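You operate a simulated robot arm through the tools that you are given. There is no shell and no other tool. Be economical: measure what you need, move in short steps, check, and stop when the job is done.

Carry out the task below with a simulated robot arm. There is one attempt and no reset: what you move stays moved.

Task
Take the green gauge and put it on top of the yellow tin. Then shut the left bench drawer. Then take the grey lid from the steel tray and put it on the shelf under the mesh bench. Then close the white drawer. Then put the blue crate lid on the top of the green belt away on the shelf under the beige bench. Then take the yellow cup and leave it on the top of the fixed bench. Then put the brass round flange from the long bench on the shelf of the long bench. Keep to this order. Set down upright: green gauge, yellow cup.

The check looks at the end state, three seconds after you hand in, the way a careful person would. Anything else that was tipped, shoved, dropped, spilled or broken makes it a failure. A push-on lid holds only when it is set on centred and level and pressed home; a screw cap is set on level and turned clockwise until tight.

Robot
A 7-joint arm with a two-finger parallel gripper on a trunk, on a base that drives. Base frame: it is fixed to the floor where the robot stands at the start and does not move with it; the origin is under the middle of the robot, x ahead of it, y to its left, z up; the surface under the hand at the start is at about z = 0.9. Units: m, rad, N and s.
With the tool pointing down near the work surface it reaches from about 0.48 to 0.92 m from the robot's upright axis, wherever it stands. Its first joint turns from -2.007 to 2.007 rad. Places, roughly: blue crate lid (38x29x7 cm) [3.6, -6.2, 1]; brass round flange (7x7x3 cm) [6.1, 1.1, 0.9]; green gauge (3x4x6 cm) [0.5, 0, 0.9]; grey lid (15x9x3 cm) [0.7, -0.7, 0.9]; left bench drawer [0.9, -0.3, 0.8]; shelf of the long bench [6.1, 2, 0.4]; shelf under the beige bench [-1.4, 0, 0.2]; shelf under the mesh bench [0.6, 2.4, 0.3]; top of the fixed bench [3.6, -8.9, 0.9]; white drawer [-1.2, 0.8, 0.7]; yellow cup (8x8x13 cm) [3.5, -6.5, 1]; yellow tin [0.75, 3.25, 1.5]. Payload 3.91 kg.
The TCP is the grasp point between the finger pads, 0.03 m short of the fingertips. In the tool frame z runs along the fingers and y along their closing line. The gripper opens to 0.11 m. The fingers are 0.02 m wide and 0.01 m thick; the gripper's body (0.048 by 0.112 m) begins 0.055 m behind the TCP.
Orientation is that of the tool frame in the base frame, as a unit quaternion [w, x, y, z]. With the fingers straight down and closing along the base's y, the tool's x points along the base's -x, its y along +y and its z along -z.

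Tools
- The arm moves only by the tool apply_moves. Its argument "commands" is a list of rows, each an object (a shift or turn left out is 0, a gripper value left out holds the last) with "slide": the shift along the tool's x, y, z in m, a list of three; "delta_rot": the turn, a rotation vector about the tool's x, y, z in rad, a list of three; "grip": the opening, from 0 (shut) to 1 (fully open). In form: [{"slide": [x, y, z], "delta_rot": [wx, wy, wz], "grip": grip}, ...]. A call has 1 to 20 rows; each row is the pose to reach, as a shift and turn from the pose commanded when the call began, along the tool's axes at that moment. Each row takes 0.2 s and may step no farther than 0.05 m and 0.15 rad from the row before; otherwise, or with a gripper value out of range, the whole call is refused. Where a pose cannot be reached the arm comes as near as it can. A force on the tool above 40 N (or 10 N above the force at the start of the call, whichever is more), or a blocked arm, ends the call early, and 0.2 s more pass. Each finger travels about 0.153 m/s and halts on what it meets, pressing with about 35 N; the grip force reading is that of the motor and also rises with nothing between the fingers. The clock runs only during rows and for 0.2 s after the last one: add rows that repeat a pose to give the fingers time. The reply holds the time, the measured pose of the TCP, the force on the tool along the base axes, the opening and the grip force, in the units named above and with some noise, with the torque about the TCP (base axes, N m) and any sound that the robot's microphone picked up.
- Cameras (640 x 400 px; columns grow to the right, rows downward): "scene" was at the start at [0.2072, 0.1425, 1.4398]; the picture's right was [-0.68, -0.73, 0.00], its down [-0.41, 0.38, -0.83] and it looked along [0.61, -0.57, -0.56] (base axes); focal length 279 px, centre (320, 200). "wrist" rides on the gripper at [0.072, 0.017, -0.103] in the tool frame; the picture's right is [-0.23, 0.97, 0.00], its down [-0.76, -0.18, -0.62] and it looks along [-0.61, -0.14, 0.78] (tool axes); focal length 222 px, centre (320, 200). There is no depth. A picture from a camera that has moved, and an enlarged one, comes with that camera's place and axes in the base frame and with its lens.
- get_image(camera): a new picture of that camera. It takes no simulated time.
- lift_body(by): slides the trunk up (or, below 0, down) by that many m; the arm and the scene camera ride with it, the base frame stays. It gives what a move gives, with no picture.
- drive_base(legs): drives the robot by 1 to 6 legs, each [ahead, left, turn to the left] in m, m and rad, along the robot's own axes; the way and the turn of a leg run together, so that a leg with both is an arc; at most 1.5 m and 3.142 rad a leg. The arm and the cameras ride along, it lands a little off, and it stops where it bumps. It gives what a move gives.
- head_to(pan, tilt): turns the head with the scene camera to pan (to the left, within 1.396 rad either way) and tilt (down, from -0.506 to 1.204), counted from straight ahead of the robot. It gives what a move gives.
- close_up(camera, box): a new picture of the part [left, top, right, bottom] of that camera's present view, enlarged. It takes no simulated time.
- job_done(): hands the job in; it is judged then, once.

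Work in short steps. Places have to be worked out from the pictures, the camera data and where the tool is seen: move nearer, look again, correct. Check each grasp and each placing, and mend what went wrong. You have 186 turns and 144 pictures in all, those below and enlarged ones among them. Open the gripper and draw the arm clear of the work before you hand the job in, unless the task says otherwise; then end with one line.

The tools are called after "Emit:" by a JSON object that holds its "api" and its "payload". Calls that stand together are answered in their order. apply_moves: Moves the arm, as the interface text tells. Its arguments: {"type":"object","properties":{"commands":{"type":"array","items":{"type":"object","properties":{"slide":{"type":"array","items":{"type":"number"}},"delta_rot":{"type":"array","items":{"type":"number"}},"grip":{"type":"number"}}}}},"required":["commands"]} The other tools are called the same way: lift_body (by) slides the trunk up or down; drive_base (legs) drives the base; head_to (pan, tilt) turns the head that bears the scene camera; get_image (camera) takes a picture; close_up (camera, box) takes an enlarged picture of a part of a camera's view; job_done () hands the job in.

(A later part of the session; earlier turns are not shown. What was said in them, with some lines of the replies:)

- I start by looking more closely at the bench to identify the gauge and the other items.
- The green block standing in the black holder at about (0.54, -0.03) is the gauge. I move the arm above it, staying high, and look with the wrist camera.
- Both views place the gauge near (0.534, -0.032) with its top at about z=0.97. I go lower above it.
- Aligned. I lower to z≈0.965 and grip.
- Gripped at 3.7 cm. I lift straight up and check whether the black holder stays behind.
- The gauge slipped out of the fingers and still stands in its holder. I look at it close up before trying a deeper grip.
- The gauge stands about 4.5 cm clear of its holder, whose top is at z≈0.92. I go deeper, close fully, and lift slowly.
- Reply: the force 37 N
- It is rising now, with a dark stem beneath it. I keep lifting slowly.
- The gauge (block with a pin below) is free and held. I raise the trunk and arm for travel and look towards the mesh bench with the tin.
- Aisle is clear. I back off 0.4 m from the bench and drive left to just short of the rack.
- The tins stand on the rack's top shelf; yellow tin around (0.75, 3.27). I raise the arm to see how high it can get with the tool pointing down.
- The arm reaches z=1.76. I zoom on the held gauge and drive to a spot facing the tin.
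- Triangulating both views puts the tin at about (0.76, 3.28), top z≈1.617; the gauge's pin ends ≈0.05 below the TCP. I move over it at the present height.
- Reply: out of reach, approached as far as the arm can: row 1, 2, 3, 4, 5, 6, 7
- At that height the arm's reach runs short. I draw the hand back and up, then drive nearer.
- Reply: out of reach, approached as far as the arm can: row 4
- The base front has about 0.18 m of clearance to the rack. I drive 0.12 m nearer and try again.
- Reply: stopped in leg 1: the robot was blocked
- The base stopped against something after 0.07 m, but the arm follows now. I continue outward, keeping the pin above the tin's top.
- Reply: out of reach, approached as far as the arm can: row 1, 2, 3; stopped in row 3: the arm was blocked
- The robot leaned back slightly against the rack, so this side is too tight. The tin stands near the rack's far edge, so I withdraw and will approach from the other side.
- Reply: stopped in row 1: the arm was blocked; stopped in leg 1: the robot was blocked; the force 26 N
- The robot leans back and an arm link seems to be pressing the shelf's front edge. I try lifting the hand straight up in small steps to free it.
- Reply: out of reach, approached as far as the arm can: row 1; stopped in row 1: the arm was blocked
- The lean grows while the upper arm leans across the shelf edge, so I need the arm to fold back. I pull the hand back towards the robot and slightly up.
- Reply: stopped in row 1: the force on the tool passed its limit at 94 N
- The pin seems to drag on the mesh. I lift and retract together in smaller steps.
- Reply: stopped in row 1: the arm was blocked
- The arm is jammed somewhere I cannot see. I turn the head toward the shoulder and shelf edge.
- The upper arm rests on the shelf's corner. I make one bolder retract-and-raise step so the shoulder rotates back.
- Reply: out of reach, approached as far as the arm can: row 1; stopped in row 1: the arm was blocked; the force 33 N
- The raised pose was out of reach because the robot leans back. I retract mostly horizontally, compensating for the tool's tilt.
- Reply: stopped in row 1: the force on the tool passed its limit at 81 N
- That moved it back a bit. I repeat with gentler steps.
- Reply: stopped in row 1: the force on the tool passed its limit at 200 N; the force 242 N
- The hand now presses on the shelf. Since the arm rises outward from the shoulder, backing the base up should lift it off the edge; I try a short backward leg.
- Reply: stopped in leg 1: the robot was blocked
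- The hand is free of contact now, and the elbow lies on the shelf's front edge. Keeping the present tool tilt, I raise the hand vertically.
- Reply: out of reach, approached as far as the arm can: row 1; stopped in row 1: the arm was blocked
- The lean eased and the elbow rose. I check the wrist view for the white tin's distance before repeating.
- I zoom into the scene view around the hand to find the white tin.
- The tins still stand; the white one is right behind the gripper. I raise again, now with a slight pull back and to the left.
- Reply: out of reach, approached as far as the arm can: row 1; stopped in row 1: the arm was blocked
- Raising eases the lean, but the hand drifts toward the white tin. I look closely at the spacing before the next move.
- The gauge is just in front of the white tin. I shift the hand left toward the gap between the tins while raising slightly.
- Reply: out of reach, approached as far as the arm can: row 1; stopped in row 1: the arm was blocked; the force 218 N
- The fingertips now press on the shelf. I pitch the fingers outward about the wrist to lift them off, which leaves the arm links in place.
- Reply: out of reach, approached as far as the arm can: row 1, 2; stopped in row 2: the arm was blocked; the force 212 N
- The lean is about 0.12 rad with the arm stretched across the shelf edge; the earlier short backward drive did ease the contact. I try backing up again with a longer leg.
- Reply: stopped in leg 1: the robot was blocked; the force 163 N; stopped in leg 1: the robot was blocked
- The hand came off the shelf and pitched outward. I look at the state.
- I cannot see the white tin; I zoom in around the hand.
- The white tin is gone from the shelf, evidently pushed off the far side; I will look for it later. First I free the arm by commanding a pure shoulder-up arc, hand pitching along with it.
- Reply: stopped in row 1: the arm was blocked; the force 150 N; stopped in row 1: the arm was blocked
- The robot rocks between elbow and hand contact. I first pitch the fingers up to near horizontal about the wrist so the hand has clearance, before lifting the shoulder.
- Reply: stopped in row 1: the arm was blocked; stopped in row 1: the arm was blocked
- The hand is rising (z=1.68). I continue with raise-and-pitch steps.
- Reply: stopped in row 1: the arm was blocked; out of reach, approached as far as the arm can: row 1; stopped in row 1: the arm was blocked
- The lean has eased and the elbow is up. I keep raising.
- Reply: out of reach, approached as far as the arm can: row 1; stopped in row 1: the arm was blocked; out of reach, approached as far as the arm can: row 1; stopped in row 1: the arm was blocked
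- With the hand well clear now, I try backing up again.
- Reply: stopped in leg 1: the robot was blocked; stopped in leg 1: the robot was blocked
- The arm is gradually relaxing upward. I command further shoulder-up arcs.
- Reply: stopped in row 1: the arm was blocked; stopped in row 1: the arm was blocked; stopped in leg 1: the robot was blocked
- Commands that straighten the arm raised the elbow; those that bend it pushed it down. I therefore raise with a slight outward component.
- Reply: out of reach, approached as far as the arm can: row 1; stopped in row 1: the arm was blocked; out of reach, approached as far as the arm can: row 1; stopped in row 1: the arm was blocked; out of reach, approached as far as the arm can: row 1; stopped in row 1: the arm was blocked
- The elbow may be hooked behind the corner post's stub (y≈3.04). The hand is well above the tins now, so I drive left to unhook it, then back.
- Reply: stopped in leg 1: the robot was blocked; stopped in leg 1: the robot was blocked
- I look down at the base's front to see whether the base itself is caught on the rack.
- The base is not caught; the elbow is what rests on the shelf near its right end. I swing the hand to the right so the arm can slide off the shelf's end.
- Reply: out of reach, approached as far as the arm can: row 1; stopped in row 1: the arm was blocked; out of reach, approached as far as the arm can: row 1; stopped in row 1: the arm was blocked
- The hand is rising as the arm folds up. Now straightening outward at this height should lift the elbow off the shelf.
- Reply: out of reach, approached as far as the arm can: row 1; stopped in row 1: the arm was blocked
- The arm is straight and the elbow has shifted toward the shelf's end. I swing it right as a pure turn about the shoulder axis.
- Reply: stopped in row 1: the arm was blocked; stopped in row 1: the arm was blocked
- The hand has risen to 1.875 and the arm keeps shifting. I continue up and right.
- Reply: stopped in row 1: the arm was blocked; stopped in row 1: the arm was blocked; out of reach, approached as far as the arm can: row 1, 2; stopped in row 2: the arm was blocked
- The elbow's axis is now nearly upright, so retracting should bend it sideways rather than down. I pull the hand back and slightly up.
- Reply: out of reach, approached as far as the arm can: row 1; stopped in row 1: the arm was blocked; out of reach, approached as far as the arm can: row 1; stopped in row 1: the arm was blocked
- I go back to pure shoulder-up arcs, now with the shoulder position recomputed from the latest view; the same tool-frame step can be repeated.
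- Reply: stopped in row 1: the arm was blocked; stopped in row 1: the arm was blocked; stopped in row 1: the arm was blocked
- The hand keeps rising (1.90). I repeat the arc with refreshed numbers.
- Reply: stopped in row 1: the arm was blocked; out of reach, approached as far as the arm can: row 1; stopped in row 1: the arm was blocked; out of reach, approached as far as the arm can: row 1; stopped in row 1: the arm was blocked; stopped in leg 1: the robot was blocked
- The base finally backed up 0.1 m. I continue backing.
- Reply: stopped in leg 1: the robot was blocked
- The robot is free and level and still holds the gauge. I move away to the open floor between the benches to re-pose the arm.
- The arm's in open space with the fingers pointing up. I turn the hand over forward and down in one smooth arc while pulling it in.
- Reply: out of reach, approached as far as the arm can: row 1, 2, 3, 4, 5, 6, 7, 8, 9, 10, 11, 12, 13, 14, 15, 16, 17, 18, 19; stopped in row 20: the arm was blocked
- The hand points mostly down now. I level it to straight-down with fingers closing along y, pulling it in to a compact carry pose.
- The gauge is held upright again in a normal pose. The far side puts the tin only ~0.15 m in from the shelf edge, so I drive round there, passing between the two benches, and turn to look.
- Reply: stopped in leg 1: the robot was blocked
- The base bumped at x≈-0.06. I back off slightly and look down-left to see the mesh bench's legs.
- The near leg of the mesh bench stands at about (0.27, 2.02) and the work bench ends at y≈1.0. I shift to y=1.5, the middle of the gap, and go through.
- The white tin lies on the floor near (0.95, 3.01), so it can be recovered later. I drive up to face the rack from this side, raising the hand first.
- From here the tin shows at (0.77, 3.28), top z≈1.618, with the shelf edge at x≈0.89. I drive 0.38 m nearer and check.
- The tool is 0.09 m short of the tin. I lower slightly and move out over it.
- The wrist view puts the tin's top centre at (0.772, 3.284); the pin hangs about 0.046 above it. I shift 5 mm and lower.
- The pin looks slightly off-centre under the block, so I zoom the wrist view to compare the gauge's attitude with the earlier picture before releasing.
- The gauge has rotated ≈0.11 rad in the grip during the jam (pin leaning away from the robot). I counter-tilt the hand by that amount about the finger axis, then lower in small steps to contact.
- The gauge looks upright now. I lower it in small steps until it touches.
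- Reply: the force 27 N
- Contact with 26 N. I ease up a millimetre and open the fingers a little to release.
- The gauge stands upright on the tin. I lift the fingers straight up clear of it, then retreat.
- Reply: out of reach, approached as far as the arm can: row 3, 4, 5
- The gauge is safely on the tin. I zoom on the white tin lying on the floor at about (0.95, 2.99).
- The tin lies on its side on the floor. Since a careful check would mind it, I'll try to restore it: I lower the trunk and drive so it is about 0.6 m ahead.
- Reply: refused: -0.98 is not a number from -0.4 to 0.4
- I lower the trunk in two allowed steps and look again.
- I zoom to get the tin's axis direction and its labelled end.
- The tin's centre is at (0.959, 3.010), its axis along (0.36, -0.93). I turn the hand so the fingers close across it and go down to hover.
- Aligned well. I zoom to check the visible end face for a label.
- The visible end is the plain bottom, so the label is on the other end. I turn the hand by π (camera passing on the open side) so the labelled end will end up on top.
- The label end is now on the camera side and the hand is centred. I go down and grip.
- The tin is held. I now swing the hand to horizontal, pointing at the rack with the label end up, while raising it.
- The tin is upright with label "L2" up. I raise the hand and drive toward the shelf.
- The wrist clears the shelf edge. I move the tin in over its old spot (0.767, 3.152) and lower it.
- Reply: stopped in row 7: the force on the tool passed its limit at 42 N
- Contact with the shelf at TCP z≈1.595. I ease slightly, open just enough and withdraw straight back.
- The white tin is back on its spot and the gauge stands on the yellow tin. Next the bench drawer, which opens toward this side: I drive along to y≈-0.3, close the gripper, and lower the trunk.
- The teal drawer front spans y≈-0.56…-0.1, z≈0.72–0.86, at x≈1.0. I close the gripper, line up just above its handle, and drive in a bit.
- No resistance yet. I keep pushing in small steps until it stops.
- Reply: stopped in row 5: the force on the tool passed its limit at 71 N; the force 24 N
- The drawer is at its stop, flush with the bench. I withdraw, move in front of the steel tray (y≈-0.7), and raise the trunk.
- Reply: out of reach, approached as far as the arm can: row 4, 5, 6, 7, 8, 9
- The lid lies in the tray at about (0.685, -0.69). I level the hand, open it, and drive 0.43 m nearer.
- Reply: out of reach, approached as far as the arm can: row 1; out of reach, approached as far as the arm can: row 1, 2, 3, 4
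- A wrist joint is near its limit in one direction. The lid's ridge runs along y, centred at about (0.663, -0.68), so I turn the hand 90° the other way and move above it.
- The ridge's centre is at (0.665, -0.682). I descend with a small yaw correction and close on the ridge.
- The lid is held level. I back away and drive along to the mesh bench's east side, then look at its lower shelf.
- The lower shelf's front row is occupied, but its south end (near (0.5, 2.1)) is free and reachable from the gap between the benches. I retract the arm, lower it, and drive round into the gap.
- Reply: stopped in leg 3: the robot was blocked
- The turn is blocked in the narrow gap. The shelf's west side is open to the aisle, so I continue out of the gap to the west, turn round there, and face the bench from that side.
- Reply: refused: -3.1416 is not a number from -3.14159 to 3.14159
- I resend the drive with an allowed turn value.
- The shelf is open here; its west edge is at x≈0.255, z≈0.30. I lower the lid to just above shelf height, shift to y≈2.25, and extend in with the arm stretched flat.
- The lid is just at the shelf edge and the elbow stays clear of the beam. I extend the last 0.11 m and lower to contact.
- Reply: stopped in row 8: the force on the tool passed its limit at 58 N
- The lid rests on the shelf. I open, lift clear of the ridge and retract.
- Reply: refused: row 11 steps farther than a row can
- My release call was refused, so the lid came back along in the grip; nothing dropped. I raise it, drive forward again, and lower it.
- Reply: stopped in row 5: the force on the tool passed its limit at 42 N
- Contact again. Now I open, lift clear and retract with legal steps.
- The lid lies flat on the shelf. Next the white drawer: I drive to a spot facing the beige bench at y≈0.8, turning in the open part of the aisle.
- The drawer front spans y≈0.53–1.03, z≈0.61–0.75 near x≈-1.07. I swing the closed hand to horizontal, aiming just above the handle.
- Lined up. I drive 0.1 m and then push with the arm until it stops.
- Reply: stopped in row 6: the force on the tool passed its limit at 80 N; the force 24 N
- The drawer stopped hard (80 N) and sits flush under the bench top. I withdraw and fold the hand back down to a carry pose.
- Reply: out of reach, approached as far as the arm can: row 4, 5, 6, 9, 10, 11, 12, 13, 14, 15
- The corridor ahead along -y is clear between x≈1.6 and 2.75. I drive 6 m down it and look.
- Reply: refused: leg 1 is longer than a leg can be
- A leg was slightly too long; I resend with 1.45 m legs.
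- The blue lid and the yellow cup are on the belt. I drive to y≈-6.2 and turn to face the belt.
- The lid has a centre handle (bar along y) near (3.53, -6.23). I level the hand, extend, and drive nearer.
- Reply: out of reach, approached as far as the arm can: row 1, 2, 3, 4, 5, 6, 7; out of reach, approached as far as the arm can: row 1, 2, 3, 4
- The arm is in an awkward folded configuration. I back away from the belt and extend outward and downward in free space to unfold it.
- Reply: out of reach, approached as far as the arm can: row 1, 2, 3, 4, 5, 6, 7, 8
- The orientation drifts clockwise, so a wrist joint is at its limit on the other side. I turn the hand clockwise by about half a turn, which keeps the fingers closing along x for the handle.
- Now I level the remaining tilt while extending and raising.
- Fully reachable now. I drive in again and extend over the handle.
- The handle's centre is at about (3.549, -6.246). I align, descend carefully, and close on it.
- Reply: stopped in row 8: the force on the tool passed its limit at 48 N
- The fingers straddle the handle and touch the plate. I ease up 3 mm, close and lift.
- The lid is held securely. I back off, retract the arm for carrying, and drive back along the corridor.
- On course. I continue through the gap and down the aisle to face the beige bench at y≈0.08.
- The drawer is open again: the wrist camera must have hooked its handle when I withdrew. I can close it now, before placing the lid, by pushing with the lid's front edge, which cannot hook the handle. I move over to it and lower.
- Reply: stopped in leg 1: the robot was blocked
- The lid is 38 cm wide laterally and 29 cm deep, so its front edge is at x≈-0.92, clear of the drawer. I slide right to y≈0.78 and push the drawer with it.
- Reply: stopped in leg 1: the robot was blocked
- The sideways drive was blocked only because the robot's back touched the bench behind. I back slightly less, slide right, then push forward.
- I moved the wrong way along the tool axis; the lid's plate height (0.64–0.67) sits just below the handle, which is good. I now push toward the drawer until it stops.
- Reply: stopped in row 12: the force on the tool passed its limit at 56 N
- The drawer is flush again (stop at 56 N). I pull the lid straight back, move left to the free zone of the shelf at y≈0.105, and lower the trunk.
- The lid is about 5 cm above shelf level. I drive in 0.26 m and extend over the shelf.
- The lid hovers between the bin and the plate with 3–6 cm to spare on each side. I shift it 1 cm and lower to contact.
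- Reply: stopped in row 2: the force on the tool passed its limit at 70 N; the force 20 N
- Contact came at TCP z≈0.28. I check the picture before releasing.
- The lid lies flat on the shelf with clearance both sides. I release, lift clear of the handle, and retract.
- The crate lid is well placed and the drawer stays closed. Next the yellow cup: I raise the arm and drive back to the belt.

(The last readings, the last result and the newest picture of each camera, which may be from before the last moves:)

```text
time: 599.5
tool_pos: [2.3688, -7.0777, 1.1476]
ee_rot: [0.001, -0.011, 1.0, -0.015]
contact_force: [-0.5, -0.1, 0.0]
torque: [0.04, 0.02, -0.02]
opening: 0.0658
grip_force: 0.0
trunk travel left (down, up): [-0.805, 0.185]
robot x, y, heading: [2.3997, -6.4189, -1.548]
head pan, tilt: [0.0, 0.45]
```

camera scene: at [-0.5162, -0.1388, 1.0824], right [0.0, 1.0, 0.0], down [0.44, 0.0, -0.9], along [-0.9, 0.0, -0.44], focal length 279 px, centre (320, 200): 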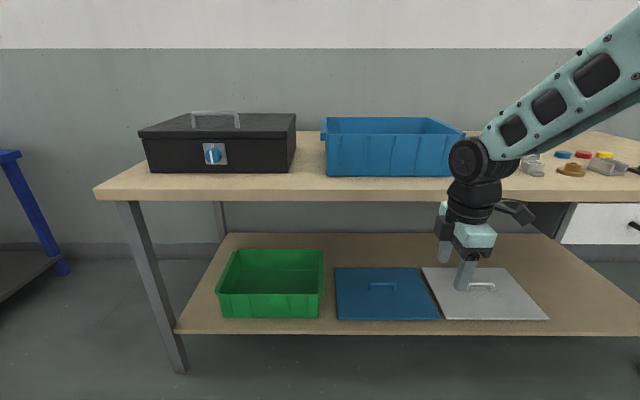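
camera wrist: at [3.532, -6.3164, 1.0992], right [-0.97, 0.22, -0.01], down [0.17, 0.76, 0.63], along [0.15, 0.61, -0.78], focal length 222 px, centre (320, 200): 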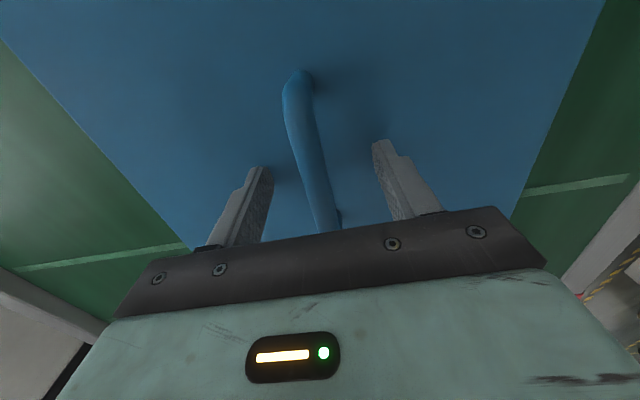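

I turn to face the belt and look at the cup.

Emit:
{"api": "drive_base", "payload": {"legs": [[0, 0, 1.548], [0.28, 0, 0]]}}

Emit:
{"api": "get_image", "payload": {"camera": "wrist"}}

```text
time: 605.3
tool_pos: [3.3359, -6.4659, 1.148]
ee_rot: [-0.01, 0.708, -0.706, 0.009]
contact_force: [0.2, 0.2, -0.5]
torque: [-0.01, 0.03, 0.02]
opening: 0.066
grip_force: 0.1
trunk travel left (down, up): [-0.805, 0.185]
robot x, y, heading: [2.6813, -6.4198, 0.003]
head pan, tilt: [0.0, 0.45]
```

```text
15 pictures are left
camera wrist: at [3.3165, -6.5383, 1.2507], right [-0.97, 0.22, -0.03], down [0.16, 0.76, 0.63], along [0.16, 0.61, -0.78], focal length 222 px, centre (320, 200)
```

wrist: 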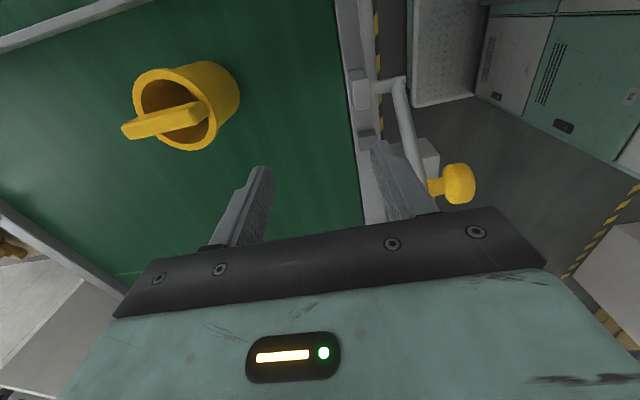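

The cup has a grip fin across its top, running along x at about (3.469, -6.503), top z≈1.07. I turn the hand 90° so the fingers close along y and move above it.

Emit:
{"api": "apply_moves", "payload": {"commands": [{"slide": [0.003, -0.012, 0], "delta_rot": [0, 0, -0.143]}, {"slide": [0.007, -0.024, 0], "delta_rot": [0, 0, -0.286]}, {"slide": [0.01, -0.037, 0], "delta_rot": [0, 0, -0.428]}, {"slide": [0.013, -0.049, 0], "delta_rot": [0, 0, -0.571]}, {"slide": [0.017, -0.061, 0], "delta_rot": [0, 0, -0.714]}, {"slide": [0.02, -0.073, 0], "delta_rot": [0, 0, -0.857]}, {"slide": [0.024, -0.085, 0], "delta_rot": [0, 0, -1.0]}, {"slide": [0.027, -0.097, 0], "delta_rot": [0, 0, -1.142]}, {"slide": [0.03, -0.11, 0], "delta_rot": [0, 0, -1.285]}, {"slide": [0.034, -0.122, 0], "delta_rot": [0, 0, -1.428]}, {"slide": [0.037, -0.134, 0], "delta_rot": [0.028, 0, -1.571]}]}}

Emit:
{"api": "get_image", "payload": {"camera": "wrist"}}

```text
time: 607.7
tool_pos: [3.471, -6.5023, 1.1523]
ee_rot: [-0.009, 1.0, 0.004, 0.023]
contact_force: [0.5, -0.2, 0.5]
torque: [0.02, -0.01, 0.0]
opening: 0.0663
grip_force: 0.0
trunk travel left (down, up): [-0.805, 0.185]
robot x, y, heading: [2.6829, -6.4209, 0.004]
head pan, tilt: [0.0, 0.45]
```

```text
14 pictures are left
camera wrist: at [3.5381, -6.5204, 1.2578], right [-0.22, -0.97, -0.03], down [-0.79, 0.16, 0.59], along [-0.57, 0.15, -0.81], focal length 222 px, centre (320, 200)
```

wrist: 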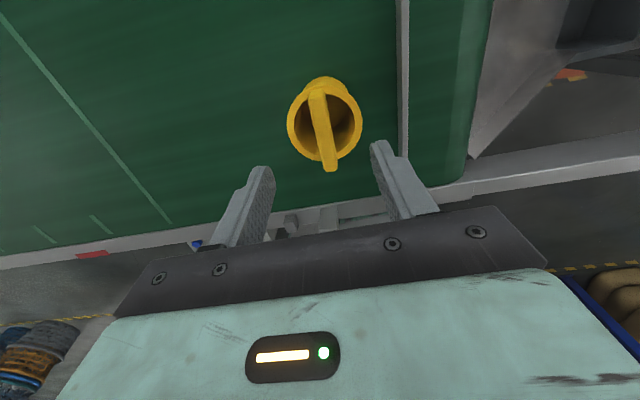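

Aligned over the fin. I level the small tilt, descend, and grip.

Emit:
{"api": "apply_moves", "payload": {"commands": [{"slide": [0, 0.003, 0.03], "delta_rot": [-0.018, -0.046, 0.008], "grip": 0.6}, {"slide": [0, 0.003, 0.06], "delta_rot": [-0.018, -0.046, 0.008]}, {"slide": [0, 0.003, 0.08], "delta_rot": [-0.018, -0.046, 0.008]}, {"slide": [0, 0.003, 0.093], "delta_rot": [-0.018, -0.046, 0.008]}, {"slide": [0, 0.003, 0.093], "delta_rot": [-0.018, -0.046, 0.008], "grip": 0}, {"slide": [0, 0.003, 0.093], "delta_rot": [-0.018, -0.046, 0.008], "grip": 0}, {"slide": [0, 0.003, 0.093], "delta_rot": [-0.018, -0.046, 0.008], "grip": 0}, {"slide": [0, 0.003, 0.093], "delta_rot": [-0.018, -0.046, 0.008], "grip": 0}]}}

Emit:
{"api": "apply_moves", "payload": {"commands": [{"slide": [0, 0, -0.015]}, {"slide": [0, 0, -0.04]}, {"slide": [0, 0, -0.08]}, {"slide": [0, 0, -0.12]}, {"slide": [0, 0, -0.16]}, {"slide": [0, 0, -0.2]}]}}

Emit:
{"api": "get_image", "payload": {"camera": "wrist"}}

```text
time: 608.7
tool_pos: [3.4764, -6.5026, 1.0717]
ee_rot: [0.001, 1.0, -0.003, 0.007]
contact_force: [-8.2, -1.5, 26.8]
torque: [-0.12, 0.4, -0.01]
opening: 0.0658
grip_force: 0.2
trunk travel left (down, up): [-0.805, 0.185]
robot x, y, heading: [2.6783, -6.4241, 0.006]
head pan, tilt: [0.0, 0.45]
stopped in row 4: the force on the tool passed its limit at 56 N (the readings are from after the stop); the commanded pose is now the measured one
```

```text
time: 610.1
tool_pos: [3.4767, -6.5039, 1.2677]
ee_rot: [-0.001, 1.0, -0.003, 0.004]
contact_force: [0.1, -0.8, 1.9]
torque: [0.0, 0.01, 0.02]
opening: 0.066
grip_force: 0.1
trunk travel left (down, up): [-0.805, 0.185]
robot x, y, heading: [2.683, -6.4173, 0.0]
head pan, tilt: [0.0, 0.45]
```

```text
13 pictures are left
camera wrist: at [3.5467, -6.5198, 1.3718], right [-0.23, -0.97, 0.0], down [-0.77, 0.18, 0.62], along [-0.6, 0.14, -0.79], focal length 222 px, centre (320, 200)
```

wrist: 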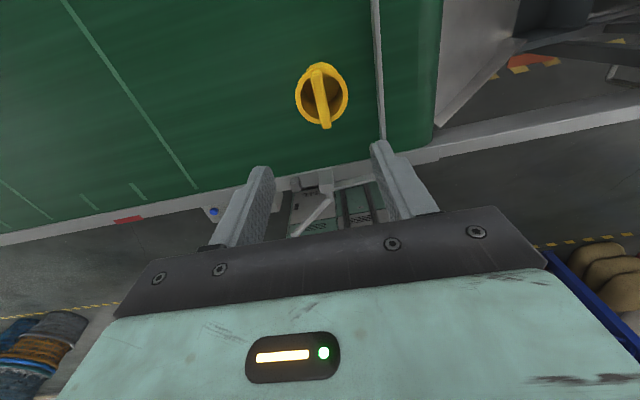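

The finger tips met the cup's rim (z≈1.042); the cup still stands. I narrow the opening so they fit inside the rim beside the fin, and retry.

Emit:
{"api": "apply_moves", "payload": {"commands": [{"slide": [0, 0.001, 0.05], "grip": 0.4}, {"slide": [0, 0.001, 0.1]}, {"slide": [0, 0.001, 0.14]}, {"slide": [0, 0.001, 0.17]}, {"slide": [0, 0.001, 0.185]}, {"slide": [0, 0.001, 0.197]}, {"slide": [0, 0.001, 0.197], "grip": 0}, {"slide": [0, 0.001, 0.197], "grip": 0}, {"slide": [0, 0.001, 0.197], "grip": 0}]}}

Emit:
{"api": "apply_moves", "payload": {"commands": [{"slide": [0, 0, -0.015]}, {"slide": [0, 0, -0.04]}, {"slide": [0, 0, -0.08]}, {"slide": [0, 0, -0.12]}, {"slide": [0, 0, -0.16]}]}}

Emit:
{"api": "get_image", "payload": {"camera": "wrist"}}

```text
time: 612.1
tool_pos: [3.4767, -6.5049, 1.0718]
ee_rot: [0.001, 1.0, -0.003, 0.005]
contact_force: [-0.1, 0.4, 0.4]
torque: [0.03, -0.02, 0.01]
opening: 0.0133
grip_force: 35.0
trunk travel left (down, up): [-0.805, 0.185]
robot x, y, heading: [2.6844, -6.4195, 0.005]
head pan, tilt: [0.0, 0.45]
```

```text
time: 613.3
tool_pos: [3.4774, -6.5059, 1.233]
ee_rot: [0.002, 1.0, -0.002, 0.005]
contact_force: [1.2, -0.8, -0.7]
torque: [0.03, 0.01, -0.04]
opening: 0.0134
grip_force: 34.9
trunk travel left (down, up): [-0.805, 0.185]
robot x, y, heading: [2.6787, -6.4213, -0.001]
head pan, tilt: [0.0, 0.45]
```

```text
12 pictures are left
camera wrist: at [3.5477, -6.5222, 1.3364], right [-0.23, -0.97, 0.0], down [-0.77, 0.18, 0.62], along [-0.6, 0.14, -0.79], focal length 222 px, centre (320, 200)
```

wrist: 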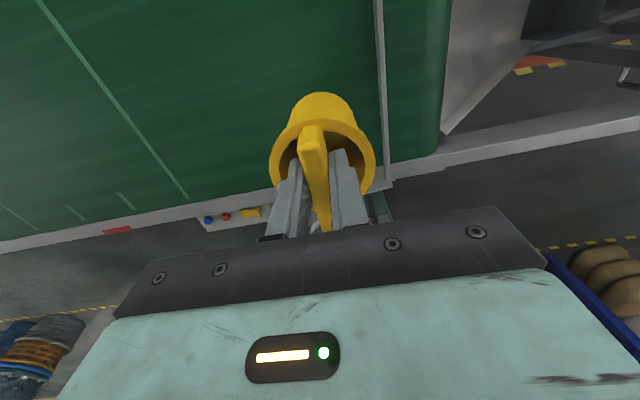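

The cup is held. I back off and drive to the fixed bench at y≈-8.9.

Emit:
{"api": "drive_base", "payload": {"legs": [[-0.5, 0, 0], [0, 0, -1.571], [1.25, 0, 0], [1.23, 0, 0], [0, 0, 1.571]]}}

Emit:
{"api": "head_to", "payload": {"pan": 0.0, "tilt": 0.4}}

Emit:
{"api": "get_image", "payload": {"camera": "scene"}}

```text
time: 635.5
tool_pos: [2.9989, -8.9651, 1.2321]
ee_rot: [0.001, 1.0, 0.004, 0.004]
contact_force: [-0.2, 0.0, -0.8]
torque: [-0.01, 0.02, -0.01]
opening: 0.0134
grip_force: 34.5
trunk travel left (down, up): [-0.805, 0.185]
robot x, y, heading: [2.2024, -8.8861, 0.017]
head pan, tilt: [0.0, 0.45]
```

```text
time: 636.1
tool_pos: [2.9989, -8.9643, 1.2319]
ee_rot: [0.001, 1.0, 0.003, 0.004]
contact_force: [-0.5, 0.2, -1.0]
torque: [0.01, 0.01, -0.01]
opening: 0.0134
grip_force: 35.5
trunk travel left (down, up): [-0.805, 0.185]
robot x, y, heading: [2.2038, -8.8919, 0.014]
head pan, tilt: [0.0, 0.4]
```

```text
11 pictures are left
camera scene: at [2.435, -8.6817, 1.4871], right [0.01, -1.0, 0.0], down [-0.39, -0.01, -0.92], along [0.92, 0.01, -0.39], focal length 279 px, centre (320, 200)
```

scene: 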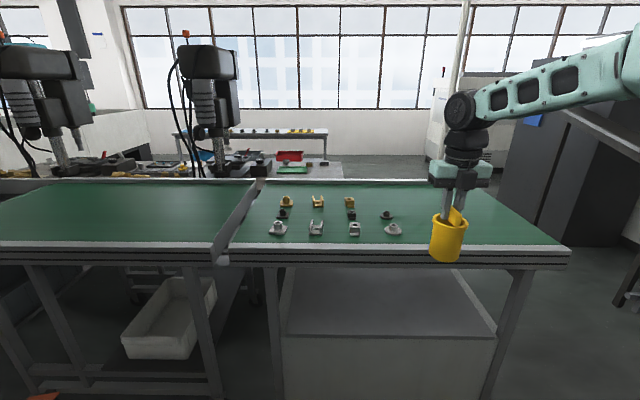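

The fixed bench's free area is to the right of its parts; I aim for (3.62, -9.2). I drive there with the cup held high.

Emit:
{"api": "drive_base", "payload": {"legs": [[0, -0.235, -0.014], [0.62, 0, 0]]}}

Emit:
{"api": "get_image", "payload": {"camera": "scene"}}

```text
time: 641.0
tool_pos: [3.619, -9.2086, 1.2317]
ee_rot: [0.001, 1.0, -0.001, 0.004]
contact_force: [-0.4, 1.0, -1.8]
torque: [-0.01, -0.05, 0.02]
opening: 0.0134
grip_force: 34.7
trunk travel left (down, up): [-0.805, 0.185]
robot x, y, heading: [2.8169, -9.1263, 0.004]
head pan, tilt: [0.0, 0.4]
```

```text
10 pictures are left
camera scene: at [3.0578, -8.9202, 1.4871], right [0.0, -1.0, 0.0], down [-0.39, 0.0, -0.92], along [0.92, 0.0, -0.39], focal length 279 px, centre (320, 200)
```

scene: 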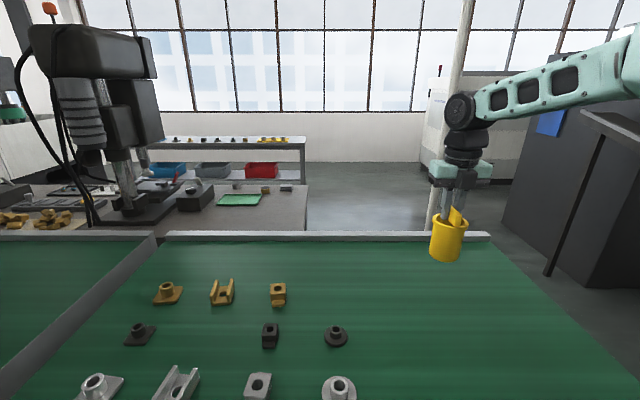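

The spot below the cup is clear. I lower it to contact in small steps.

Emit:
{"api": "apply_moves", "payload": {"commands": [{"slide": [0, 0, 0.04]}, {"slide": [0, 0, 0.08]}, {"slide": [0, 0, 0.12]}, {"slide": [0, 0, 0.145]}, {"slide": [0, 0, 0.153]}, {"slide": [0, 0, 0.16]}, {"slide": [0, 0, 0.165]}, {"slide": [0, 0, 0.17]}, {"slide": [0, 0, 0.175]}, {"slide": [0, 0, 0.18]}, {"slide": [0, 0, 0.185]}, {"slide": [0, 0, 0.19]}, {"slide": [0, 0, 0.195]}, {"slide": [0, 0, 0.2]}, {"slide": [0, 0, 0.205]}, {"slide": [0, 0, 0.21]}]}}

```text
time: 643.5
tool_pos: [3.6211, -9.2084, 1.0506]
ee_rot: [0.001, 1.0, -0.001, 0.007]
contact_force: [-7.6, -0.6, 15.5]
torque: [0.04, 0.75, -0.03]
opening: 0.0134
grip_force: 35.0
trunk travel left (down, up): [-0.805, 0.185]
robot x, y, heading: [2.8258, -9.1232, 0.003]
head pan, tilt: [0.0, 0.4]
stopped in row 12: the force on the tool passed its limit at 50 N (the readings are from after the stop); the commanded pose is now the measured one
```

Contact at z≈1.05. I ease up, open just inside the rim, and lift straight out.

Emit:
{"api": "apply_moves", "payload": {"commands": [{"slide": [0, 0, -0.001]}, {"slide": [0, 0, -0.001], "grip": 0.2}, {"slide": [0, 0, -0.001], "grip": 0.3}, {"slide": [0, 0, -0.001], "grip": 0.35}, {"slide": [0, 0, -0.03]}, {"slide": [0, 0, -0.07]}, {"slide": [0, 0, -0.11]}, {"slide": [0, 0, -0.15]}, {"slide": [0, 0, -0.19]}]}}

Emit:
{"api": "drive_base", "payload": {"legs": [[-0.5, 0, 0]]}}

Emit:
{"api": "get_image", "payload": {"camera": "scene"}}

```text
time: 645.5
tool_pos: [3.6193, -9.2088, 1.2401]
ee_rot: [0.001, 1.0, -0.003, 0.006]
contact_force: [0.9, 0.5, -0.3]
torque: [0.02, 0.03, 0.0]
opening: 0.0311
grip_force: 0.0
trunk travel left (down, up): [-0.805, 0.185]
robot x, y, heading: [2.8228, -9.1266, -0.003]
head pan, tilt: [0.0, 0.4]
```

```text
time: 648.4
tool_pos: [3.1177, -9.2078, 1.2395]
ee_rot: [0.001, 1.0, -0.002, 0.006]
contact_force: [0.5, 0.3, -1.2]
torque: [-0.01, 0.02, 0.01]
opening: 0.0321
grip_force: 0.1
trunk travel left (down, up): [-0.805, 0.185]
robot x, y, heading: [2.3208, -9.1257, 0.002]
head pan, tilt: [0.0, 0.4]
```

```text
9 pictures are left
camera scene: at [2.5557, -8.9212, 1.4871], right [0.0, -1.0, 0.0], down [-0.39, 0.0, -0.92], along [0.92, 0.0, -0.39], focal length 279 px, centre (320, 200)
```

scene: 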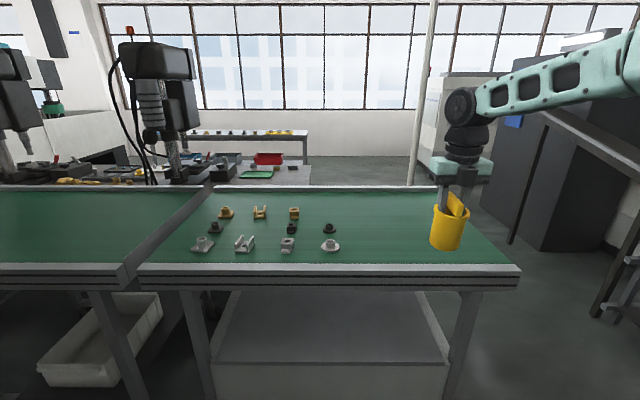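

The cup is still with the hand: the fingers spread against its inner walls. I go back, set it down again, and this time open only slightly.

Emit:
{"api": "drive_base", "payload": {"legs": [[0.5, 0, 0]]}}

Emit:
{"api": "apply_moves", "payload": {"commands": [{"slide": [0, 0, 0.04]}, {"slide": [0, 0, 0.08]}, {"slide": [0, 0, 0.12]}, {"slide": [0, 0, 0.15]}, {"slide": [0, 0, 0.165]}, {"slide": [0, 0, 0.172]}, {"slide": [0, 0, 0.177]}, {"slide": [0, 0, 0.181]}, {"slide": [0, 0, 0.185]}, {"slide": [0, 0, 0.189]}, {"slide": [0, 0, 0.193]}, {"slide": [0, 0, 0.197]}]}}

Emit:
{"api": "close_up", "payload": {"camera": "scene", "box": [380, 150, 520, 290]}}

```text
time: 651.4
tool_pos: [3.6172, -9.2001, 1.2396]
ee_rot: [0.0, 1.0, 0.002, 0.006]
contact_force: [-0.3, 0.5, -1.0]
torque: [0.0, 0.01, 0.03]
opening: 0.0328
grip_force: 0.1
trunk travel left (down, up): [-0.805, 0.185]
robot x, y, heading: [2.8243, -9.1248, 0.013]
head pan, tilt: [0.0, 0.4]
```

```text
time: 654.0
tool_pos: [3.6208, -9.2008, 1.0435]
ee_rot: [0.001, 1.0, 0.002, 0.007]
contact_force: [3.7, 0.0, 12.2]
torque: [-0.05, -0.08, 0.02]
opening: 0.0334
grip_force: 0.1
trunk travel left (down, up): [-0.805, 0.185]
robot x, y, heading: [2.8231, -9.1228, 0.016]
head pan, tilt: [0.0, 0.4]
```

```text
2.86 times, centred on (450, 220) of scene
camera zoom: at [3.054, -8.9164, 1.4873], right [0.01, -1.0, 0.0], down [-0.39, 0.0, -0.92], along [0.92, 0.01, -0.39], focal length 796 px, centre (-51, 143)
```

zoom: 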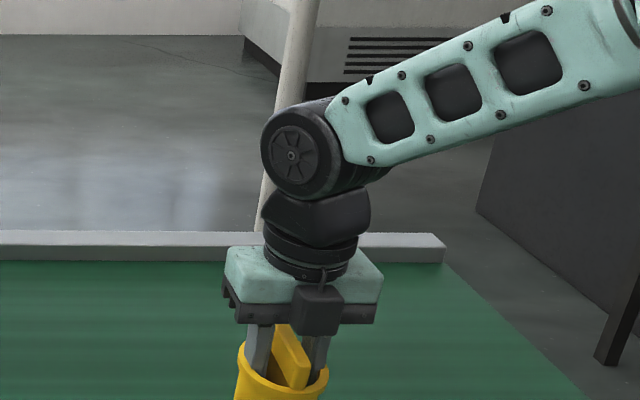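

The fingers are inside the rim, pressed outward. I bring them in to 0.022 m (clear of both fin and wall) and lift slowly.

Emit:
{"api": "apply_moves", "payload": {"commands": [{"slide": [0, 0, -0.001], "grip": 0.21}, {"slide": [0, 0, -0.001], "grip": 0.21}, {"slide": [0, 0, -0.001], "grip": 0.21}, {"slide": [0, 0, -0.015], "grip": 0.21}, {"slide": [0, 0, -0.03], "grip": 0.21}, {"slide": [0, 0, -0.05], "grip": 0.21}, {"slide": [0, 0, -0.08]}, {"slide": [0, 0, -0.12]}, {"slide": [0, 0, -0.16]}, {"slide": [0, 0, -0.19]}]}}

Emit:
{"api": "get_image", "payload": {"camera": "scene"}}

```text
time: 656.1
tool_pos: [3.6196, -9.2013, 1.2323]
ee_rot: [0.001, 1.0, 0.003, 0.006]
contact_force: [0.0, 0.9, 0.0]
torque: [-0.01, -0.01, -0.04]
opening: 0.0234
grip_force: 0.0
trunk travel left (down, up): [-0.805, 0.185]
robot x, y, heading: [2.8246, -9.1203, 0.007]
head pan, tilt: [0.0, 0.4]
```

```text
7 pictures are left
camera scene: at [3.0545, -8.9164, 1.4871], right [0.01, -1.0, 0.0], down [-0.39, 0.0, -0.92], along [0.92, 0.01, -0.39], focal length 279 px, centre (320, 200)
```

scene: 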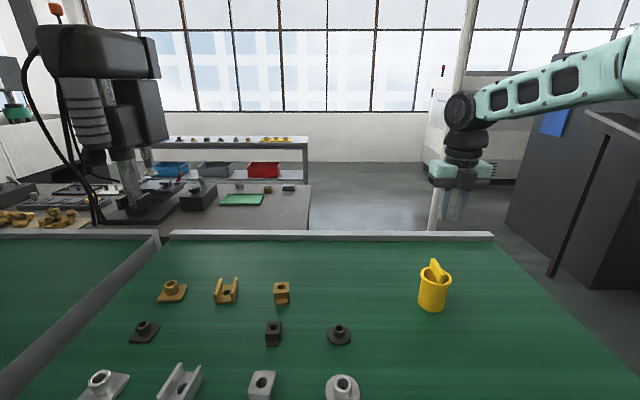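

The cup now stands upright on the fixed bench. Last is the brass flange on the long bench: I drive back up the corridor.

Emit:
{"api": "drive_base", "payload": {"legs": [[-0.66, 0, 0], [0, 0, 1.564], [1.45, 0, 0], [1.45, 0, 0], [1.45, 0, 0], [1.45, 0, 0]]}}

Emit:
{"api": "apply_moves", "payload": {"commands": [{"slide": [0, 0, -0.02], "grip": 0.9}, {"slide": [0, 0, -0.02], "grip": 0.9}]}}

```text
time: 690.9
tool_pos: [2.1587, -2.5023, 1.2317]
ee_rot: [-0.003, 0.698, 0.716, 0.005]
contact_force: [0.0, 0.4, 0.0]
torque: [0.05, -0.01, -0.04]
opening: 0.0234
grip_force: 0.0
trunk travel left (down, up): [-0.805, 0.185]
robot x, y, heading: [2.0975, -3.3024, 1.606]
head pan, tilt: [0.0, 0.4]
```

```text
time: 691.5
tool_pos: [2.1611, -2.5016, 1.2531]
ee_rot: [-0.004, 0.699, 0.716, 0.005]
contact_force: [-0.4, -0.2, 0.4]
torque: [0.01, -0.01, -0.02]
opening: 0.0989
grip_force: 0.0
trunk travel left (down, up): [-0.805, 0.185]
robot x, y, heading: [2.0962, -3.3039, 1.603]
head pan, tilt: [0.0, 0.4]
```

I correct the heading and continue north past the counter, then turn to face east.

Emit:
{"api": "drive_base", "payload": {"legs": [[1.45, 0, -0.035], [1.45, 0, 0], [1.45, 0, 0], [1.45, 0, 0], [0.5, 0, 0], [0, 0, -1.571]]}}

Emit:
{"api": "head_to", "payload": {"pan": -0.15, "tilt": 0.25}}

Emit:
{"api": "get_image", "payload": {"camera": "scene"}}

```text
time: 725.4
tool_pos: [2.9166, 2.8884, 1.2516]
ee_rot: [0.001, 1.0, -0.008, 0.007]
contact_force: [0.0, 0.6, 0.1]
torque: [0.02, -0.02, 0.02]
opening: 0.0988
grip_force: 0.0
trunk travel left (down, up): [-0.805, 0.185]
robot x, y, heading: [2.1206, 2.9863, -0.011]
head pan, tilt: [0.0, 0.4]
```

```text
time: 726.1
tool_pos: [2.9159, 2.887, 1.2527]
ee_rot: [-0.001, 1.0, -0.008, 0.006]
contact_force: [0.9, 0.2, -0.3]
torque: [0.01, 0.01, -0.01]
opening: 0.0989
grip_force: 0.1
trunk travel left (down, up): [-0.805, 0.185]
robot x, y, heading: [2.1199, 2.9842, -0.012]
head pan, tilt: [-0.15, 0.25]
```

```text
6 pictures are left
camera scene: at [2.358, 3.1699, 1.5011], right [-0.16, -0.99, 0.0], down [-0.24, 0.04, -0.97], along [0.96, -0.16, -0.25], focal length 279 px, centre (320, 200)
```

scene: 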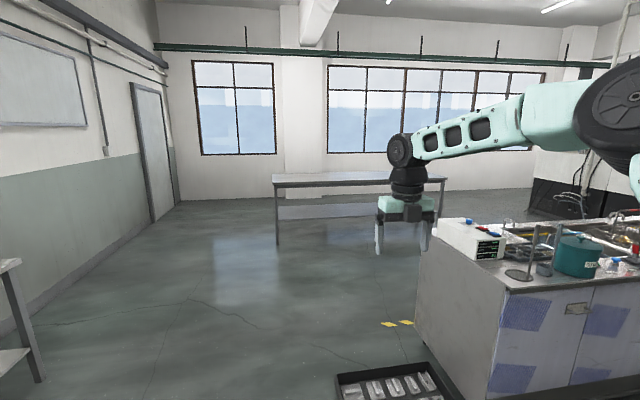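

The long bench's near edge is at x≈5.85, spanning roughly y 0.7–3.2; a tray lies on the floor at y<2.85, so I pass north of it, then go to the flange at y≈1.1.

Emit:
{"api": "drive_base", "payload": {"legs": [[0, 0.37, 0.011], [1.4, 0, 0], [1.4, 0, 0], [0, -1.2, 0], [0, -0.95, 0], [0.35, 0, 0]]}}

Emit:
{"api": "get_image", "payload": {"camera": "wrist"}}

```text
time: 754.0
tool_pos: [6.0852, 1.0927, 1.2516]
ee_rot: [0.001, 1.0, -0.005, 0.006]
contact_force: [0.1, 0.1, 0.5]
torque: [-0.02, -0.03, 0.0]
opening: 0.099
grip_force: 0.0
trunk travel left (down, up): [-0.805, 0.185]
robot x, y, heading: [5.2873, 1.1786, -0.008]
head pan, tilt: [-0.15, 0.25]
```

```text
5 pictures are left
camera wrist: at [6.1549, 1.0751, 1.3567], right [-0.24, -0.97, 0.0], down [-0.77, 0.19, 0.61], along [-0.6, 0.15, -0.79], focal length 222 px, centre (320, 200)
```

wrist: 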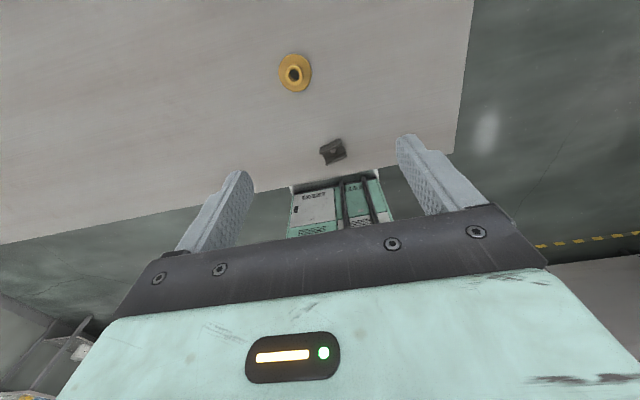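

The flange is at about (6.104, 1.135). I move over it and down to z≈1.03, then take one more look.

Emit:
{"api": "apply_moves", "payload": {"commands": [{"slide": [0.006, -0.014, 0.04], "grip": 0.6}, {"slide": [0.012, -0.028, 0.08]}, {"slide": [0.019, -0.042, 0.12]}, {"slide": [0.019, -0.042, 0.16]}, {"slide": [0.019, -0.042, 0.2]}, {"slide": [0.019, -0.042, 0.22]}]}}

Emit:
{"api": "get_image", "payload": {"camera": "wrist"}}

```text
time: 755.4
tool_pos: [6.1065, 1.1344, 1.0324]
ee_rot: [0.001, 1.0, -0.005, 0.006]
contact_force: [-1.0, 0.7, 0.5]
torque: [0.01, -0.02, -0.01]
opening: 0.066
grip_force: 0.1
trunk travel left (down, up): [-0.805, 0.185]
robot x, y, heading: [5.2873, 1.1758, -0.001]
head pan, tilt: [-0.15, 0.25]
```

```text
4 pictures are left
camera wrist: at [6.1768, 1.1165, 1.1366], right [-0.24, -0.97, 0.0], down [-0.77, 0.19, 0.61], along [-0.6, 0.15, -0.79], focal length 222 px, centre (320, 200)
```

wrist: 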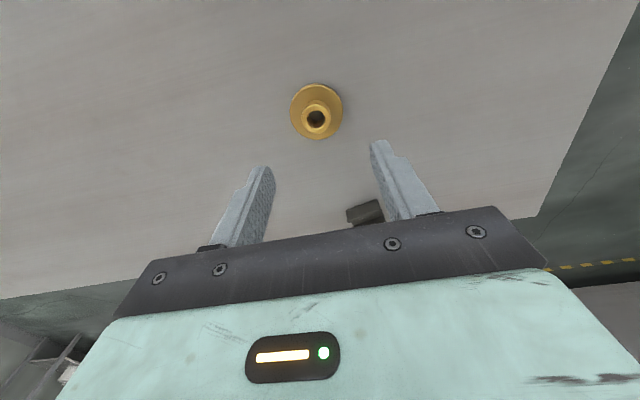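

The hub's centre is at (6.112, 1.137). I correct, descend onto the disc gently and close on the hub.

Emit:
{"api": "apply_moves", "payload": {"commands": [{"slide": [0.005, -0.0025, 0.04]}, {"slide": [0.005, -0.0025, 0.07]}, {"slide": [0.005, -0.0025, 0.082]}, {"slide": [0.005, -0.0025, 0.087]}, {"slide": [0.005, -0.0025, 0.091]}, {"slide": [0.005, -0.0025, 0.091], "grip": 0}, {"slide": [0.005, -0.0025, 0.091], "grip": 0}, {"slide": [0.005, -0.0025, 0.091], "grip": 0}, {"slide": [0.005, -0.0025, 0.091], "grip": 0}]}}

Emit:
{"api": "apply_moves", "payload": {"commands": [{"slide": [0, 0, -0.02]}, {"slide": [0, 0, -0.06]}, {"slide": [0, 0, -0.1]}, {"slide": [0, 0, -0.15]}, {"slide": [0, 0, -0.2]}]}}

```text
time: 757.4
tool_pos: [6.1116, 1.1357, 0.9416]
ee_rot: [0.001, 1.0, -0.004, 0.006]
contact_force: [-0.3, -0.4, -0.3]
torque: [-0.01, 0.01, 0.01]
opening: 0.0
grip_force: 35.7
trunk travel left (down, up): [-0.805, 0.185]
robot x, y, heading: [5.2858, 1.1779, -0.001]
head pan, tilt: [-0.15, 0.25]
```

```text
time: 758.5
tool_pos: [6.1101, 1.1385, 1.1433]
ee_rot: [0.0, 1.0, -0.004, 0.006]
contact_force: [-0.8, -0.9, -0.3]
torque: [0.0, 0.0, 0.03]
opening: 0.0
grip_force: 34.9
trunk travel left (down, up): [-0.805, 0.185]
robot x, y, heading: [5.2906, 1.183, -0.003]
head pan, tilt: [-0.15, 0.25]
```

The fingers closed on nothing: triangulating the two views gives the bench top nearer z≈0.84 and the flange at (6.097, 1.142). I retry lower, feeling for the disc.

Emit:
{"api": "apply_moves", "payload": {"commands": [{"slide": [-0.006, -0.002, 0.04], "grip": 0.48}, {"slide": [-0.013, -0.004, 0.08]}, {"slide": [-0.013, -0.004, 0.12]}, {"slide": [-0.013, -0.004, 0.16]}, {"slide": [-0.013, -0.004, 0.2]}, {"slide": [-0.013, -0.004, 0.23]}, {"slide": [-0.013, -0.004, 0.245]}, {"slide": [-0.013, -0.004, 0.252]}, {"slide": [-0.013, -0.004, 0.257]}, {"slide": [-0.013, -0.004, 0.262]}, {"slide": [-0.013, -0.004, 0.267]}, {"slide": [-0.013, -0.004, 0.272]}]}}

Emit:
{"api": "close_up", "payload": {"camera": "wrist", "box": [200, 60, 440, 260]}}

```text
time: 760.6
tool_pos: [6.1027, 1.1399, 0.8901]
ee_rot: [-0.001, 1.0, -0.005, 0.011]
contact_force: [-2.7, 0.4, 21.0]
torque: [-0.04, 0.27, -0.06]
opening: 0.0528
grip_force: 0.0
trunk travel left (down, up): [-0.805, 0.185]
robot x, y, heading: [5.29, 1.1808, -0.0]
head pan, tilt: [-0.15, 0.25]
stopped in row 10: the force on the tool passed its limit at 46 N (the readings are from after the stop); the commanded pose is now the measured one
```

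```text
2.00 times, centred on (320, 160) of wrist
camera zoom: at [6.1717, 1.1234, 0.9945], right [-0.24, -0.97, 0.0], down [-0.77, 0.19, 0.61], along [-0.59, 0.15, -0.79], focal length 444 px, centre (320, 280)
```

zoom: 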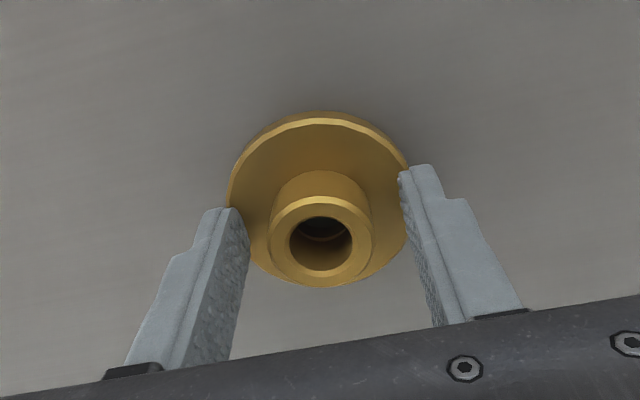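

The tips touch the disc and the hub is between the fingers. I ease up 2 mm, close, and lift.

Emit:
{"api": "apply_moves", "payload": {"commands": [{"slide": [-0.004, -0.001, -0.002]}, {"slide": [-0.004, -0.001, -0.002], "grip": 0}, {"slide": [-0.004, -0.001, -0.002], "grip": 0}, {"slide": [-0.004, -0.001, -0.002], "grip": 0}]}}

Emit:
{"api": "apply_moves", "payload": {"commands": [{"slide": [0, 0, -0.02]}, {"slide": [0, 0, -0.06]}, {"slide": [0, 0, -0.1]}, {"slide": [0, 0, -0.15]}]}}

```text
time: 761.6
tool_pos: [6.0975, 1.141, 0.8899]
ee_rot: [-0.001, 1.0, -0.005, 0.008]
contact_force: [2.1, -1.3, 17.1]
torque: [0.31, 0.1, -0.06]
opening: 0.0332
grip_force: 34.6
trunk travel left (down, up): [-0.805, 0.185]
robot x, y, heading: [5.2897, 1.1814, -0.002]
head pan, tilt: [-0.15, 0.25]
```

```text
time: 762.6
tool_pos: [6.0952, 1.1412, 1.0395]
ee_rot: [0.0, 1.0, -0.005, 0.007]
contact_force: [0.2, 0.2, -4.4]
torque: [-0.03, -0.02, 0.0]
opening: 0.0331
grip_force: 34.7
trunk travel left (down, up): [-0.805, 0.185]
robot x, y, heading: [5.2864, 1.1797, -0.002]
head pan, tilt: [-0.15, 0.25]
```

The flange is held. I back off, lower the trunk, move along to y≈1.9 and look at the lower shelf.

Emit:
{"api": "drive_base", "payload": {"legs": [[-0.5, 0, 0], [0, 0.76, 0]]}}

Emit:
{"api": "lift_body", "payload": {"by": -0.4}}

Emit:
{"api": "lift_body", "payload": {"by": -0.35}}

Emit:
{"api": "apply_moves", "payload": {"commands": [{"slide": [-0.02, 0, -0.04]}, {"slide": [-0.04, 0, -0.08]}, {"slide": [-0.05, 0, -0.12]}, {"slide": [-0.06, 0, -0.16]}, {"slide": [-0.07, 0, -0.2]}, {"slide": [-0.08, 0, -0.24]}]}}

Emit:
{"api": "head_to", "payload": {"pan": -0.2, "tilt": 0.25}}

Emit:
{"api": "get_image", "payload": {"camera": "scene"}}

```text
time: 769.2
tool_pos: [5.5964, 1.9034, 1.0398]
ee_rot: [0.001, 1.0, 0.0, 0.007]
contact_force: [0.0, -0.3, -3.4]
torque: [0.0, -0.02, -0.01]
opening: 0.0328
grip_force: 34.9
trunk travel left (down, up): [-0.805, 0.185]
robot x, y, heading: [4.7876, 1.9363, 0.003]
head pan, tilt: [-0.15, 0.25]
```

```text
time: 773.1
tool_pos: [5.5966, 1.9029, 0.6393]
ee_rot: [0.0, 1.0, -0.001, 0.007]
contact_force: [0.5, 0.1, -3.7]
torque: [0.01, 0.01, -0.02]
opening: 0.0329
grip_force: 34.8
trunk travel left (down, up): [-0.405, 0.585]
robot x, y, heading: [4.7916, 1.9397, 0.007]
head pan, tilt: [-0.15, 0.25]
```

```text
time: 776.5
tool_pos: [5.5964, 1.9033, 0.2894]
ee_rot: [0.0, 1.0, -0.001, 0.007]
contact_force: [0.1, 0.4, -3.3]
torque: [0.01, -0.02, 0.0]
opening: 0.0332
grip_force: 34.9
trunk travel left (down, up): [-0.055, 0.935]
robot x, y, heading: [4.7868, 1.9372, 0.002]
head pan, tilt: [-0.15, 0.25]
```

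```text
time: 777.9
tool_pos: [5.5113, 1.9048, 0.5298]
ee_rot: [0.0, 1.0, -0.001, 0.006]
contact_force: [0.3, 0.0, -3.2]
torque: [0.01, -0.03, -0.01]
opening: 0.033
grip_force: 35.1
trunk travel left (down, up): [-0.055, 0.935]
robot x, y, heading: [4.7866, 1.9316, 0.003]
head pan, tilt: [-0.15, 0.25]
```

```text
time: 778.5
tool_pos: [5.5122, 1.9034, 0.5282]
ee_rot: [0.0, 1.0, -0.001, 0.007]
contact_force: [0.5, 0.1, -3.5]
torque: [-0.01, -0.03, 0.02]
opening: 0.0331
grip_force: 34.9
trunk travel left (down, up): [-0.055, 0.935]
robot x, y, heading: [4.792, 1.9328, 0.001]
head pan, tilt: [-0.201, 0.25]
```

```text
2 pictures are left
camera scene: at [5.0221, 2.1212, 0.7511], right [-0.19, -0.98, 0.0], down [-0.24, 0.05, -0.97], along [0.95, -0.19, -0.25], focal length 279 px, centre (320, 200)
```

scene: 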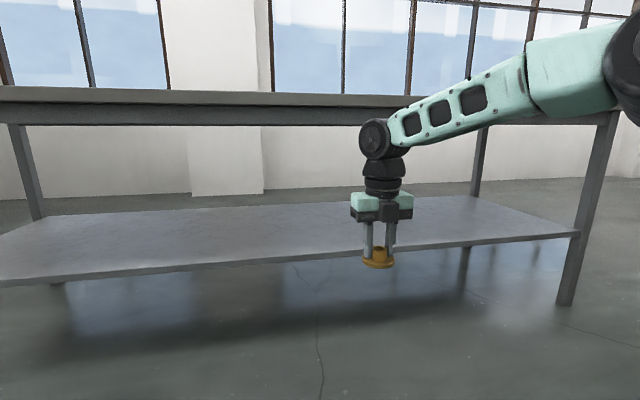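

The shelf is empty; its top is at z≈0.345, near edge x≈5.87. I lower a bit, drive in, and extend over it.

Emit:
{"api": "apply_moves", "payload": {"commands": [{"slide": [0.01, 0, 0.04]}, {"slide": [0.02, 0, 0.08]}, {"slide": [0.03, 0, 0.092]}]}}

Emit:
{"api": "drive_base", "payload": {"legs": [[0.38, 0, 0]]}}

Emit:
{"api": "apply_moves", "payload": {"commands": [{"slide": [0.03, 0, 0]}, {"slide": [0.06, 0, 0]}, {"slide": [0.085, 0, 0]}, {"slide": [0.085, 0, 0.02]}, {"slide": [0.085, 0, 0.028]}, {"slide": [0.085, 0, 0.034]}, {"slide": [0.085, 0, 0.04]}, {"slide": [0.085, 0, 0.045]}, {"slide": [0.085, 0, 0.05]}, {"slide": [0.085, 0, 0.055]}, {"slide": [0.085, 0, 0.06]}, {"slide": [0.085, 0, 0.065]}, {"slide": [0.085, 0, 0.07]}]}}

```text
time: 779.3
tool_pos: [5.5437, 1.9039, 0.4374]
ee_rot: [0.001, 1.0, -0.001, 0.008]
contact_force: [-0.4, -0.3, -3.6]
torque: [-0.01, 0.0, 0.0]
opening: 0.0333
grip_force: 34.9
trunk travel left (down, up): [-0.055, 0.935]
robot x, y, heading: [4.7892, 1.9386, 0.003]
head pan, tilt: [-0.201, 0.25]
```

```text
time: 781.8
tool_pos: [5.9266, 1.9052, 0.4368]
ee_rot: [0.001, 1.0, -0.001, 0.007]
contact_force: [0.2, 0.6, -3.3]
torque: [0.01, 0.0, -0.02]
opening: 0.0333
grip_force: 34.4
trunk travel left (down, up): [-0.055, 0.935]
robot x, y, heading: [5.1723, 1.9382, 0.005]
head pan, tilt: [-0.201, 0.25]
```

```text
time: 784.0
tool_pos: [6.014, 1.9055, 0.3894]
ee_rot: [0.0, 1.0, -0.001, 0.012]
contact_force: [-5.8, -0.9, 16.2]
torque: [0.1, 0.75, 0.03]
opening: 0.0332
grip_force: 35.1
trunk travel left (down, up): [-0.055, 0.935]
robot x, y, heading: [5.1721, 1.9375, 0.001]
head pan, tilt: [-0.201, 0.25]
stopped in row 11: the force on the tool passed its limit at 47 N (the readings are from after the stop); the commanded pose is now the measured one
```

Contact with the shelf at (6.014, 1.906). I release, raise and retract, then check with a picture.

Emit:
{"api": "apply_moves", "payload": {"commands": [{"slide": [0, 0, -0.001]}, {"slide": [0, 0, -0.001], "grip": 0.4}, {"slide": [0, 0, -0.001], "grip": 0.55}, {"slide": [0, 0, -0.001], "grip": 0.55}, {"slide": [0, 0, -0.025]}, {"slide": [0, 0, -0.045]}, {"slide": [-0.04, 0, -0.05]}, {"slide": [-0.08, 0, -0.05]}, {"slide": [-0.12, 0, -0.05]}, {"slide": [-0.16, 0, -0.05]}]}}

Emit:
{"api": "drive_base", "payload": {"legs": [[-0.4, 0, 0]]}}

Emit:
{"api": "get_image", "payload": {"camera": "scene"}}

```text
time: 786.2
tool_pos: [5.8517, 1.9054, 0.4339]
ee_rot: [0.0, 1.0, -0.002, 0.011]
contact_force: [0.2, 0.9, 0.2]
torque: [0.0, -0.02, 0.0]
opening: 0.0605
grip_force: 0.2
trunk travel left (down, up): [-0.055, 0.935]
robot x, y, heading: [5.1766, 1.9364, 0.004]
head pan, tilt: [-0.201, 0.25]
```

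```text
time: 788.7
tool_pos: [5.4543, 1.9032, 0.4343]
ee_rot: [0.0, 1.0, -0.003, 0.011]
contact_force: [-0.1, 0.3, -0.8]
torque: [0.0, -0.01, -0.01]
opening: 0.0605
grip_force: 0.0
trunk travel left (down, up): [-0.055, 0.935]
robot x, y, heading: [4.7739, 1.9363, 0.005]
head pan, tilt: [-0.201, 0.25]
```

```text
1 pictures are left
camera scene: at [5.0071, 2.1209, 0.7511], right [-0.2, -0.98, 0.0], down [-0.24, 0.05, -0.97], along [0.95, -0.19, -0.25], focal length 279 px, centre (320, 200)
```

scene: 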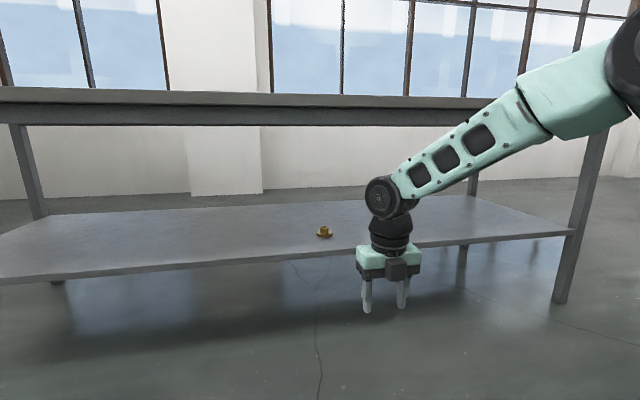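

The flange sits flat on the shelf, the gripper is open and the arm is clear of the work. I hand the job in.

Emit:
{"api": "job_done", "payload": {}}

```text
The job is handed in.
```

All seven steps are done in the order you gave, but two things went wrong along the way. While placing the gauge, the arm jammed against the rack and knocked the white tin to the floor; I put it back upright at about the same spot. The white drawer came open again after I first shut it, so I closed it a second time, just before placing the crate lid.
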